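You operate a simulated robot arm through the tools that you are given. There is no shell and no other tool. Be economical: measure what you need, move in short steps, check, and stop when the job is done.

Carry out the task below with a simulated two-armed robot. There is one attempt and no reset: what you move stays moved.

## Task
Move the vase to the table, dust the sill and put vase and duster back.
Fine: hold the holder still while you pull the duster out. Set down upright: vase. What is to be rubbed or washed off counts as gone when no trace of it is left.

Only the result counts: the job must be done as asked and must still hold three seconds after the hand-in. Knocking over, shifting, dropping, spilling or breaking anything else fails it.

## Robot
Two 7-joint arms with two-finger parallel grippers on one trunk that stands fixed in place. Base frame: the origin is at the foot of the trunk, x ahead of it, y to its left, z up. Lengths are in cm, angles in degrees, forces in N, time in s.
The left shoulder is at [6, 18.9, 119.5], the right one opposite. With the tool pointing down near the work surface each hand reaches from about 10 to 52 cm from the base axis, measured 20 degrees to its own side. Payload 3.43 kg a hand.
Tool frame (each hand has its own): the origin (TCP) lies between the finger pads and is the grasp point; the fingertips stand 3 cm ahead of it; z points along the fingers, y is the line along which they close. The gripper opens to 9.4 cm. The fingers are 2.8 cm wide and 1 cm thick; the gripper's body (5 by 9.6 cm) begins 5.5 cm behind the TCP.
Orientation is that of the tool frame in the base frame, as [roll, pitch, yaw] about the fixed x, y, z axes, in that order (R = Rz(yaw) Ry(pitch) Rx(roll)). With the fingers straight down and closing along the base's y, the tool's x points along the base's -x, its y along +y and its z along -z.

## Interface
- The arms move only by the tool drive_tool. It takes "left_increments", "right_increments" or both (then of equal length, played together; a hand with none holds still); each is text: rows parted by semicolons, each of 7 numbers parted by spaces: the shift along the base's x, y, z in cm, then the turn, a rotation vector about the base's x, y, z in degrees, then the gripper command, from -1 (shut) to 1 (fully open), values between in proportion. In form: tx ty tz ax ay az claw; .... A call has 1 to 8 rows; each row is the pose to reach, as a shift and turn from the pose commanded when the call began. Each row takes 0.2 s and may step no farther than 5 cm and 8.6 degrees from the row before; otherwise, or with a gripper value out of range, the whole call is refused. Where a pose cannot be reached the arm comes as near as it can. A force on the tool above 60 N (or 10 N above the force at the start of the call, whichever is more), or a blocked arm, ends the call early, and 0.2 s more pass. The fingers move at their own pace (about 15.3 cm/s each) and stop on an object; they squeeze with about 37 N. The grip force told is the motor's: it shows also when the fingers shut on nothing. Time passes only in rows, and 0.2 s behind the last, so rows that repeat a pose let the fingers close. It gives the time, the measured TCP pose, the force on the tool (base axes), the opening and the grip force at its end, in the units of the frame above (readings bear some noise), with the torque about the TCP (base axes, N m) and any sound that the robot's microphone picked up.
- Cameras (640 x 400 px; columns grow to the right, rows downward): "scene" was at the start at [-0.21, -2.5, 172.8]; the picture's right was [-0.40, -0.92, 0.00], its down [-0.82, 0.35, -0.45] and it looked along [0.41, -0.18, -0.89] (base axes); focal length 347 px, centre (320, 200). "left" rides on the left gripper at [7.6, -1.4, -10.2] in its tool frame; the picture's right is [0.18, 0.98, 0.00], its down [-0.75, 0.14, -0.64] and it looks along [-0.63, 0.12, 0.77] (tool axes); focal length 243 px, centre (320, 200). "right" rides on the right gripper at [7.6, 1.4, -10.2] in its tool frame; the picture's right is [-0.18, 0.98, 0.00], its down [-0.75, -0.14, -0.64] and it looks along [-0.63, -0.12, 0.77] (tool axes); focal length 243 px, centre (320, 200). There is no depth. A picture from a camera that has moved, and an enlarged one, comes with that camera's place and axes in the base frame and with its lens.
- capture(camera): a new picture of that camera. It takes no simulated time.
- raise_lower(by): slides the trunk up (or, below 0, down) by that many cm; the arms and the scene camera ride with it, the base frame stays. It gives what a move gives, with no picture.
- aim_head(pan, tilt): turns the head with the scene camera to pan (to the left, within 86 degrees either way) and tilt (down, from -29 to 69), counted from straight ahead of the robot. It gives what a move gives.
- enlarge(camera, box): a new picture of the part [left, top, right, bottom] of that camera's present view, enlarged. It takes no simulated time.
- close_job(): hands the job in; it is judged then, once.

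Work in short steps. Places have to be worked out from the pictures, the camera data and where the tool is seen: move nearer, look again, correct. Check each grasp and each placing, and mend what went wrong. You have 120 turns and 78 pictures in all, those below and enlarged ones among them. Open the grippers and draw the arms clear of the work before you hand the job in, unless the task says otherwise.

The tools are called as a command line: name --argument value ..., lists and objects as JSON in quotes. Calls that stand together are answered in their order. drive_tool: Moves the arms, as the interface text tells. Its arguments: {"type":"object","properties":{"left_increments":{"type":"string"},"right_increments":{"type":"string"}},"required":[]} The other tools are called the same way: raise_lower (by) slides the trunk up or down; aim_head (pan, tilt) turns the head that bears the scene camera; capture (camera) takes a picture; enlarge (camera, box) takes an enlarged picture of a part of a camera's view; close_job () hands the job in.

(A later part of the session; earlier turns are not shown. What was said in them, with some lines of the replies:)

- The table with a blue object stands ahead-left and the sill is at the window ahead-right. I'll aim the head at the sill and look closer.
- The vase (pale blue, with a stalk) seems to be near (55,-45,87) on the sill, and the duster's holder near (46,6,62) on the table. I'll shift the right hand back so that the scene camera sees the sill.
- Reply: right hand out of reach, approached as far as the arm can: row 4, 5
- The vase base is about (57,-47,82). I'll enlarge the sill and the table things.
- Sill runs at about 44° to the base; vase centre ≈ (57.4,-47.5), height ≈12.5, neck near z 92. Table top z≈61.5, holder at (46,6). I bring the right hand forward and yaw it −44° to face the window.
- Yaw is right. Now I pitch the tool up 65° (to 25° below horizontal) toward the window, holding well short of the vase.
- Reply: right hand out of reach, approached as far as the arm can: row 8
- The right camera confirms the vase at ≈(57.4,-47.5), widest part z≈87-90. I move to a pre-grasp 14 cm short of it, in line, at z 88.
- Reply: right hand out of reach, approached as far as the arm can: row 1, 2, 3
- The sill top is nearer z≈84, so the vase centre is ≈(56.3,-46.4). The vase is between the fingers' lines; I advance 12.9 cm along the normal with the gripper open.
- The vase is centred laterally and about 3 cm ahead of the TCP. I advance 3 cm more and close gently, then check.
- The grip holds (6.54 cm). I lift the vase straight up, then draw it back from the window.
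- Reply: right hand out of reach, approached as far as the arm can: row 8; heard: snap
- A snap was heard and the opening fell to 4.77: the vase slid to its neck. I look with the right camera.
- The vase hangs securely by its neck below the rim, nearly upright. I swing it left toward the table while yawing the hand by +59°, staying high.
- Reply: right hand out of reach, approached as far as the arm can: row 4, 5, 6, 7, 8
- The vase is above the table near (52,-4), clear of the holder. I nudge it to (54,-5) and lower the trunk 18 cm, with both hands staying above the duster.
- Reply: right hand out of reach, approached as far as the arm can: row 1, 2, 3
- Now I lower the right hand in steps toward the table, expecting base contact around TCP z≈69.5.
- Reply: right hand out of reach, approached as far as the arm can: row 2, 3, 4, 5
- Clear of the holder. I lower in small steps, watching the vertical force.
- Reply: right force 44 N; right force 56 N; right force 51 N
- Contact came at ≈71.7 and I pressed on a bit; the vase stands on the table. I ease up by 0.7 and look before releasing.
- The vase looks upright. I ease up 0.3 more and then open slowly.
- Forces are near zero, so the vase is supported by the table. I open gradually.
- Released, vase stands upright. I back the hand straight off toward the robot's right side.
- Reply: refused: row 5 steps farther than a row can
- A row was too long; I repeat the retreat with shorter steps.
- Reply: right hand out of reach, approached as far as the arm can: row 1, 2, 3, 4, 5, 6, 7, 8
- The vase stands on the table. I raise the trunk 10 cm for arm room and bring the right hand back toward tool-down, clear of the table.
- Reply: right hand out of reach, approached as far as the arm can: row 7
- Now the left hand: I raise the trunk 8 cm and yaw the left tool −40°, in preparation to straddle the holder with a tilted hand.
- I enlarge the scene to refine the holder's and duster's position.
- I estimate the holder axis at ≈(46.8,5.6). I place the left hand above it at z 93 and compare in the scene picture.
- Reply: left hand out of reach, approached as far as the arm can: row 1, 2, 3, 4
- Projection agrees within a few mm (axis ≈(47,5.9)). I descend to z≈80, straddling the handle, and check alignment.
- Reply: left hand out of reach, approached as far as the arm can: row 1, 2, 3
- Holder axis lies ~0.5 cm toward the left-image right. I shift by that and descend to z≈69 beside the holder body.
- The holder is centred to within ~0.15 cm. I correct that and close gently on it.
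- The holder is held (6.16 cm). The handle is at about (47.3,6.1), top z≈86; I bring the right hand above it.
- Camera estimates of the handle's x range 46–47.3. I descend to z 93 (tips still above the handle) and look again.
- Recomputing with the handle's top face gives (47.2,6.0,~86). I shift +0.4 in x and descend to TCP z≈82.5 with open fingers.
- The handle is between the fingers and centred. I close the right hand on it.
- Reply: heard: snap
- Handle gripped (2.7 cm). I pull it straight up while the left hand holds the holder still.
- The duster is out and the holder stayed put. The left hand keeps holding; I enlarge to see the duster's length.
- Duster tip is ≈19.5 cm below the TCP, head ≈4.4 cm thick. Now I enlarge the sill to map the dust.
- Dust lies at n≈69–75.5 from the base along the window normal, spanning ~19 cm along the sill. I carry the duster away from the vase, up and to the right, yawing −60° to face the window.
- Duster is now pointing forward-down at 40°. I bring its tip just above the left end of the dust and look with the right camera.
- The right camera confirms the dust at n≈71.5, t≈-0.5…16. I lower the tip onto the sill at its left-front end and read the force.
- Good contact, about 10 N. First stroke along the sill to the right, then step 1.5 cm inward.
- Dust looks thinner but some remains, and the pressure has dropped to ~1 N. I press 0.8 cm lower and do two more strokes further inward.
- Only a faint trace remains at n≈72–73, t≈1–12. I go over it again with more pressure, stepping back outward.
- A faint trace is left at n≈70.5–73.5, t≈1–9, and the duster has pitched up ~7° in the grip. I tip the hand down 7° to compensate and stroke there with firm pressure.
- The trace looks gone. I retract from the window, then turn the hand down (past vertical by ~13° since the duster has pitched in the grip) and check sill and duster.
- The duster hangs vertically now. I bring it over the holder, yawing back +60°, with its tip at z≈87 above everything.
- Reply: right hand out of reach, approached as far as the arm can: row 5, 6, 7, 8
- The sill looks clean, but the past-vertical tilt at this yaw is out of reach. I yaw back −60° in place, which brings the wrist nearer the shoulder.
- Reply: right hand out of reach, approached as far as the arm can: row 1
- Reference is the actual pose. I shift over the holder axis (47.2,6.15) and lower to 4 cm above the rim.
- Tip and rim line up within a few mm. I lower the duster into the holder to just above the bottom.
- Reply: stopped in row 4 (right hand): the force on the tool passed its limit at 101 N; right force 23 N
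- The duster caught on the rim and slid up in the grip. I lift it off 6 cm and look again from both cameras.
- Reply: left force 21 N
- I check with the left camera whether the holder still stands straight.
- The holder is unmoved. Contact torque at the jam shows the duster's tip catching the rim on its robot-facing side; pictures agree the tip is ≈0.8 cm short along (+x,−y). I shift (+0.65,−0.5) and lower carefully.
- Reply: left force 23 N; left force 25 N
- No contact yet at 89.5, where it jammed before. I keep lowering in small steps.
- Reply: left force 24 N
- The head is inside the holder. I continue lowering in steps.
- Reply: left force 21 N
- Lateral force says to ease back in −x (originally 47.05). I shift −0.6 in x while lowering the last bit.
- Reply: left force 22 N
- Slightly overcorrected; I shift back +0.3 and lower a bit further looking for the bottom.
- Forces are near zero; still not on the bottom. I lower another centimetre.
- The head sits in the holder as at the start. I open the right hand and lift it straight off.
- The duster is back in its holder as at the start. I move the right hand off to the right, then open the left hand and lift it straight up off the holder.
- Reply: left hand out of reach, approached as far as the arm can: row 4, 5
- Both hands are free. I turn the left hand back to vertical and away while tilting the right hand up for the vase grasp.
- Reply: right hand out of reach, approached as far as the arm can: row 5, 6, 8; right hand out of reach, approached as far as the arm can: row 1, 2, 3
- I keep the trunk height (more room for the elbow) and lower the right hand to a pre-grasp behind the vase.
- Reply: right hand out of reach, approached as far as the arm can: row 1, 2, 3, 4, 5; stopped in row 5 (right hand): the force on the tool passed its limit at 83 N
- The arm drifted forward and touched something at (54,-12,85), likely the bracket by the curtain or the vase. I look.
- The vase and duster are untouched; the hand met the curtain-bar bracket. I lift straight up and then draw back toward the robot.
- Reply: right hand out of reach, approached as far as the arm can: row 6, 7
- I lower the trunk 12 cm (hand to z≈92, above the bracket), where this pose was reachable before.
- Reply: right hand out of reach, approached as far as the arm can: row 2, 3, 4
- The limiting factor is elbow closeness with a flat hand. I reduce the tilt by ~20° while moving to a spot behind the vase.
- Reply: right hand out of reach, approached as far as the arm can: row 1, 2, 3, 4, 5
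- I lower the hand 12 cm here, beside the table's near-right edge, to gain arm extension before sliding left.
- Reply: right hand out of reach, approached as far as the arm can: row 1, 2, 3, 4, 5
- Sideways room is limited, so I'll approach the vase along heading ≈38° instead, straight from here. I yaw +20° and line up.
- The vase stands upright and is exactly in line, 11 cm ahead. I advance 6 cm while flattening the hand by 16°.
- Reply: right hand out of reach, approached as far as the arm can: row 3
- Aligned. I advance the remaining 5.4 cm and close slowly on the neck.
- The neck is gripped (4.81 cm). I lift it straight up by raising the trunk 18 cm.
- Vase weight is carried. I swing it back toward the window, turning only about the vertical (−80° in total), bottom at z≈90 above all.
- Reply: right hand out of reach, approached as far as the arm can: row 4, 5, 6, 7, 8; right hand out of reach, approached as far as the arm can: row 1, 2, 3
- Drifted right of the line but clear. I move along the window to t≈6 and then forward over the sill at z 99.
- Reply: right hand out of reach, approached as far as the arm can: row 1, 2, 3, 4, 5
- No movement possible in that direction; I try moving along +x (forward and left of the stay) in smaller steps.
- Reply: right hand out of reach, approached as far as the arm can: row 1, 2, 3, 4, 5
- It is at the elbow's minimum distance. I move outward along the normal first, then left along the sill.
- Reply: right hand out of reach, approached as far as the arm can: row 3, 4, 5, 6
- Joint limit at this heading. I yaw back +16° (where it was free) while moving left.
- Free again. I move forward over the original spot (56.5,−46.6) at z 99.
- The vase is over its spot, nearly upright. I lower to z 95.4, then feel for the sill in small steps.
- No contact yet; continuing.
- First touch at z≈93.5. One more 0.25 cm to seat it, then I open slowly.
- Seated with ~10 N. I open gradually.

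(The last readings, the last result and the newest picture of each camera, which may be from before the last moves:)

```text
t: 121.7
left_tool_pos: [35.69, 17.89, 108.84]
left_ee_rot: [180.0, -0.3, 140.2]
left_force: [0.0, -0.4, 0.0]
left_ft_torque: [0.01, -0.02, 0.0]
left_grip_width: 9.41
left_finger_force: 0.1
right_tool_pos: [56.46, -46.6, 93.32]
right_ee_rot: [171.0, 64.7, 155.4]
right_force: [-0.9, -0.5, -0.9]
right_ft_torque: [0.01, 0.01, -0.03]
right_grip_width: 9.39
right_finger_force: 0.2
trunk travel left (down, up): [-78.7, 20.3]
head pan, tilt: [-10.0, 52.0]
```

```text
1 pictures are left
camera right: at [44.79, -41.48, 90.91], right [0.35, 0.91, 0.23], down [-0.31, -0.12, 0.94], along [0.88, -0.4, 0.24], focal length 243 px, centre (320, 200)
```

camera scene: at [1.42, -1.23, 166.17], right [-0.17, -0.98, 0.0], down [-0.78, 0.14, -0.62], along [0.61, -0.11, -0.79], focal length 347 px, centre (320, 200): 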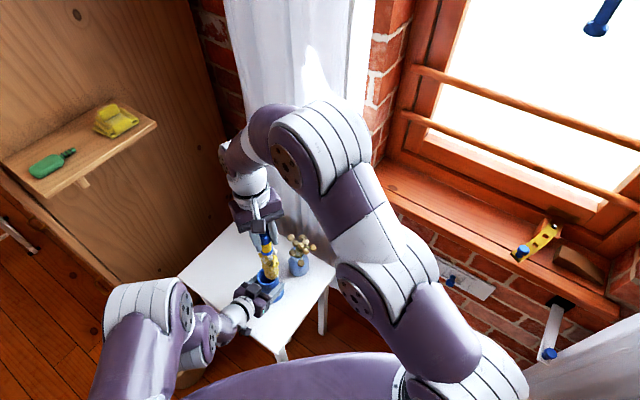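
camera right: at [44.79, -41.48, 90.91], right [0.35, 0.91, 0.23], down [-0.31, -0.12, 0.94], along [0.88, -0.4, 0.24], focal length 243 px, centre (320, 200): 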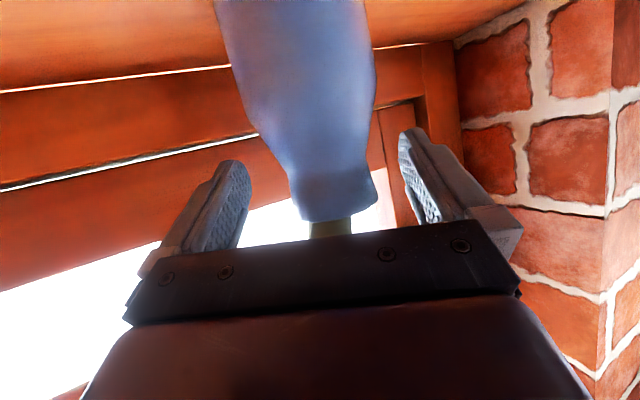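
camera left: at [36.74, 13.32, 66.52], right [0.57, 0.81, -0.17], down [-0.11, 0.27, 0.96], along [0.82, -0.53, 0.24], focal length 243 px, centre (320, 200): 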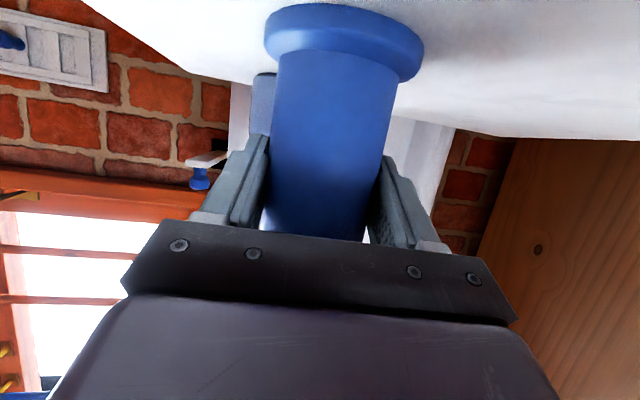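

The vase stands upright on its spot, and the fingers are clear. I back the hand straight off along its own axis, then up and away.

drive_tool --right_increments "-2 0.5 0 0 0 0 1; -4.5 1.15 0.2 0 0 0 1; -7.5 2 0.5 0 0 0 1; -10.5 2.8 1 0 0 0 1; -12.5 3.3 3 0 0 0 1; -13 3.5 6 0 0 0 1; -14 5 9 0 0 0 1; -15 7 12 0 0 0 1"

```text
t: 123.5
left_tool_pos: [35.58, 18.18, 108.86]
left_ee_rot: [179.9, -0.3, 140.2]
left_force: [0.5, -0.3, -0.6]
left_ft_torque: [0.03, 0.02, 0.01]
left_grip_width: 9.38
left_finger_force: 0.0
right_tool_pos: [41.24, -39.39, 105.43]
right_ee_rot: [171.0, 64.8, 155.4]
right_force: [-0.6, 0.2, 0.1]
right_ft_torque: [-0.03, 0.03, -0.05]
right_grip_width: 9.42
right_finger_force: 0.0
trunk travel left (down, up): [-78.7, 20.3]
head pan, tilt: [-10.0, 52.0]
```

I turn the right hand down and draw it back toward the body so the last picture can show sill and table.

drive_tool --right_increments "-1 0.5 1 1.95 7.25 0 1; -2 1 2 3.9 14.5 0 1; -3 1.5 3 5.85 21.7 0 1; -5 2 4 7.8 29 0 1; -7 2.5 5 9.75 36.2 0 1; -9 2 6 11.7 43.5 0 1; -12 1 7 13.6 50.7 0 1; -15 0 8 15.5 58 0 1"

aim_head --pan -28 --tilt 50

capture --camera "scene"

```text
t: 125.3
left_tool_pos: [35.68, 17.93, 108.79]
left_ee_rot: [179.9, -0.3, 140.2]
left_force: [0.5, -0.1, -0.2]
left_ft_torque: [0.0, -0.01, 0.01]
left_grip_width: 9.42
left_finger_force: 0.2
right_tool_pos: [26.3, -39.59, 113.38]
right_ee_rot: [179.4, 4.8, 160.8]
right_force: [-1.0, 0.5, -1.3]
right_ft_torque: [0.0, 0.01, -0.01]
right_grip_width: 9.4
right_finger_force: 0.1
trunk travel left (down, up): [-78.7, 20.3]
head pan, tilt: [-10.0, 52.0]
```

```text
t: 126.1
left_tool_pos: [35.61, 18.0, 108.91]
left_ee_rot: [179.9, -0.3, 140.2]
left_force: [-0.2, 0.3, -0.9]
left_ft_torque: [0.02, 0.0, -0.01]
left_grip_width: 9.41
left_finger_force: 0.0
right_tool_pos: [26.46, -39.45, 113.36]
right_ee_rot: [179.3, 4.9, 160.9]
right_force: [0.9, 0.3, -0.1]
right_ft_torque: [-0.01, 0.03, 0.0]
right_grip_width: 9.37
right_finger_force: 0.1
trunk travel left (down, up): [-78.7, 20.3]
head pan, tilt: [-28.0, 50.0]
```

```text
0 pictures are left
camera scene: at [0.84, -3.61, 166.44], right [-0.47, -0.88, 0.0], down [-0.68, 0.36, -0.64], along [0.57, -0.3, -0.77], focal length 347 px, centre (320, 200)
```

scene: 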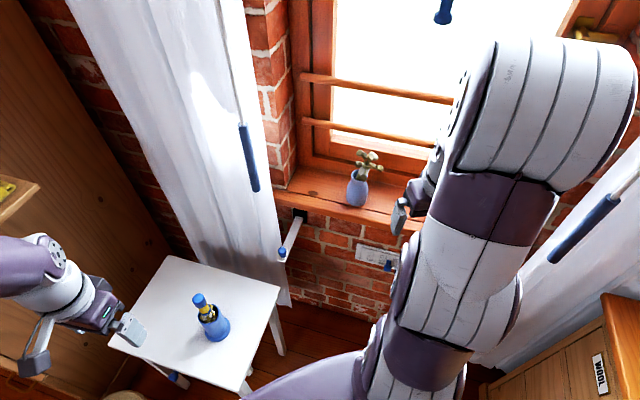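

The vase is upright on the sill with no dust showing around it. The duster is in its holder on the table, and both hands are open and clear, so I hand in.

close_job

```text
The job is handed in.
```

I moved the vase to the table, dusted the sill, and put the vase and the duster back; the job is handed in, with no result shown to me yet.

- **Sill:** After the last strokes the close-up picture showed no dust. I had no pictures left to check right under and behind the vase after setting it down.
- **Vase:** It stands upright within about 2 mm of its original spot. It slid down in the grip once when I first lifted it, and I pressed it onto the table with about 50 N when setting it down. It looked undamaged in the pictures.
- **Duster:** It is back in its holder. The first try jammed on the rim at about 100 N, and the second went in cleanly. The left hand held the holder while I pulled the duster out and put it back, and the holder did not visibly move.
- **Other contact:** The right hand bumped something at about 83 N, probably the curtain bracket next to the sill. I saw nothing shifted afterwards.
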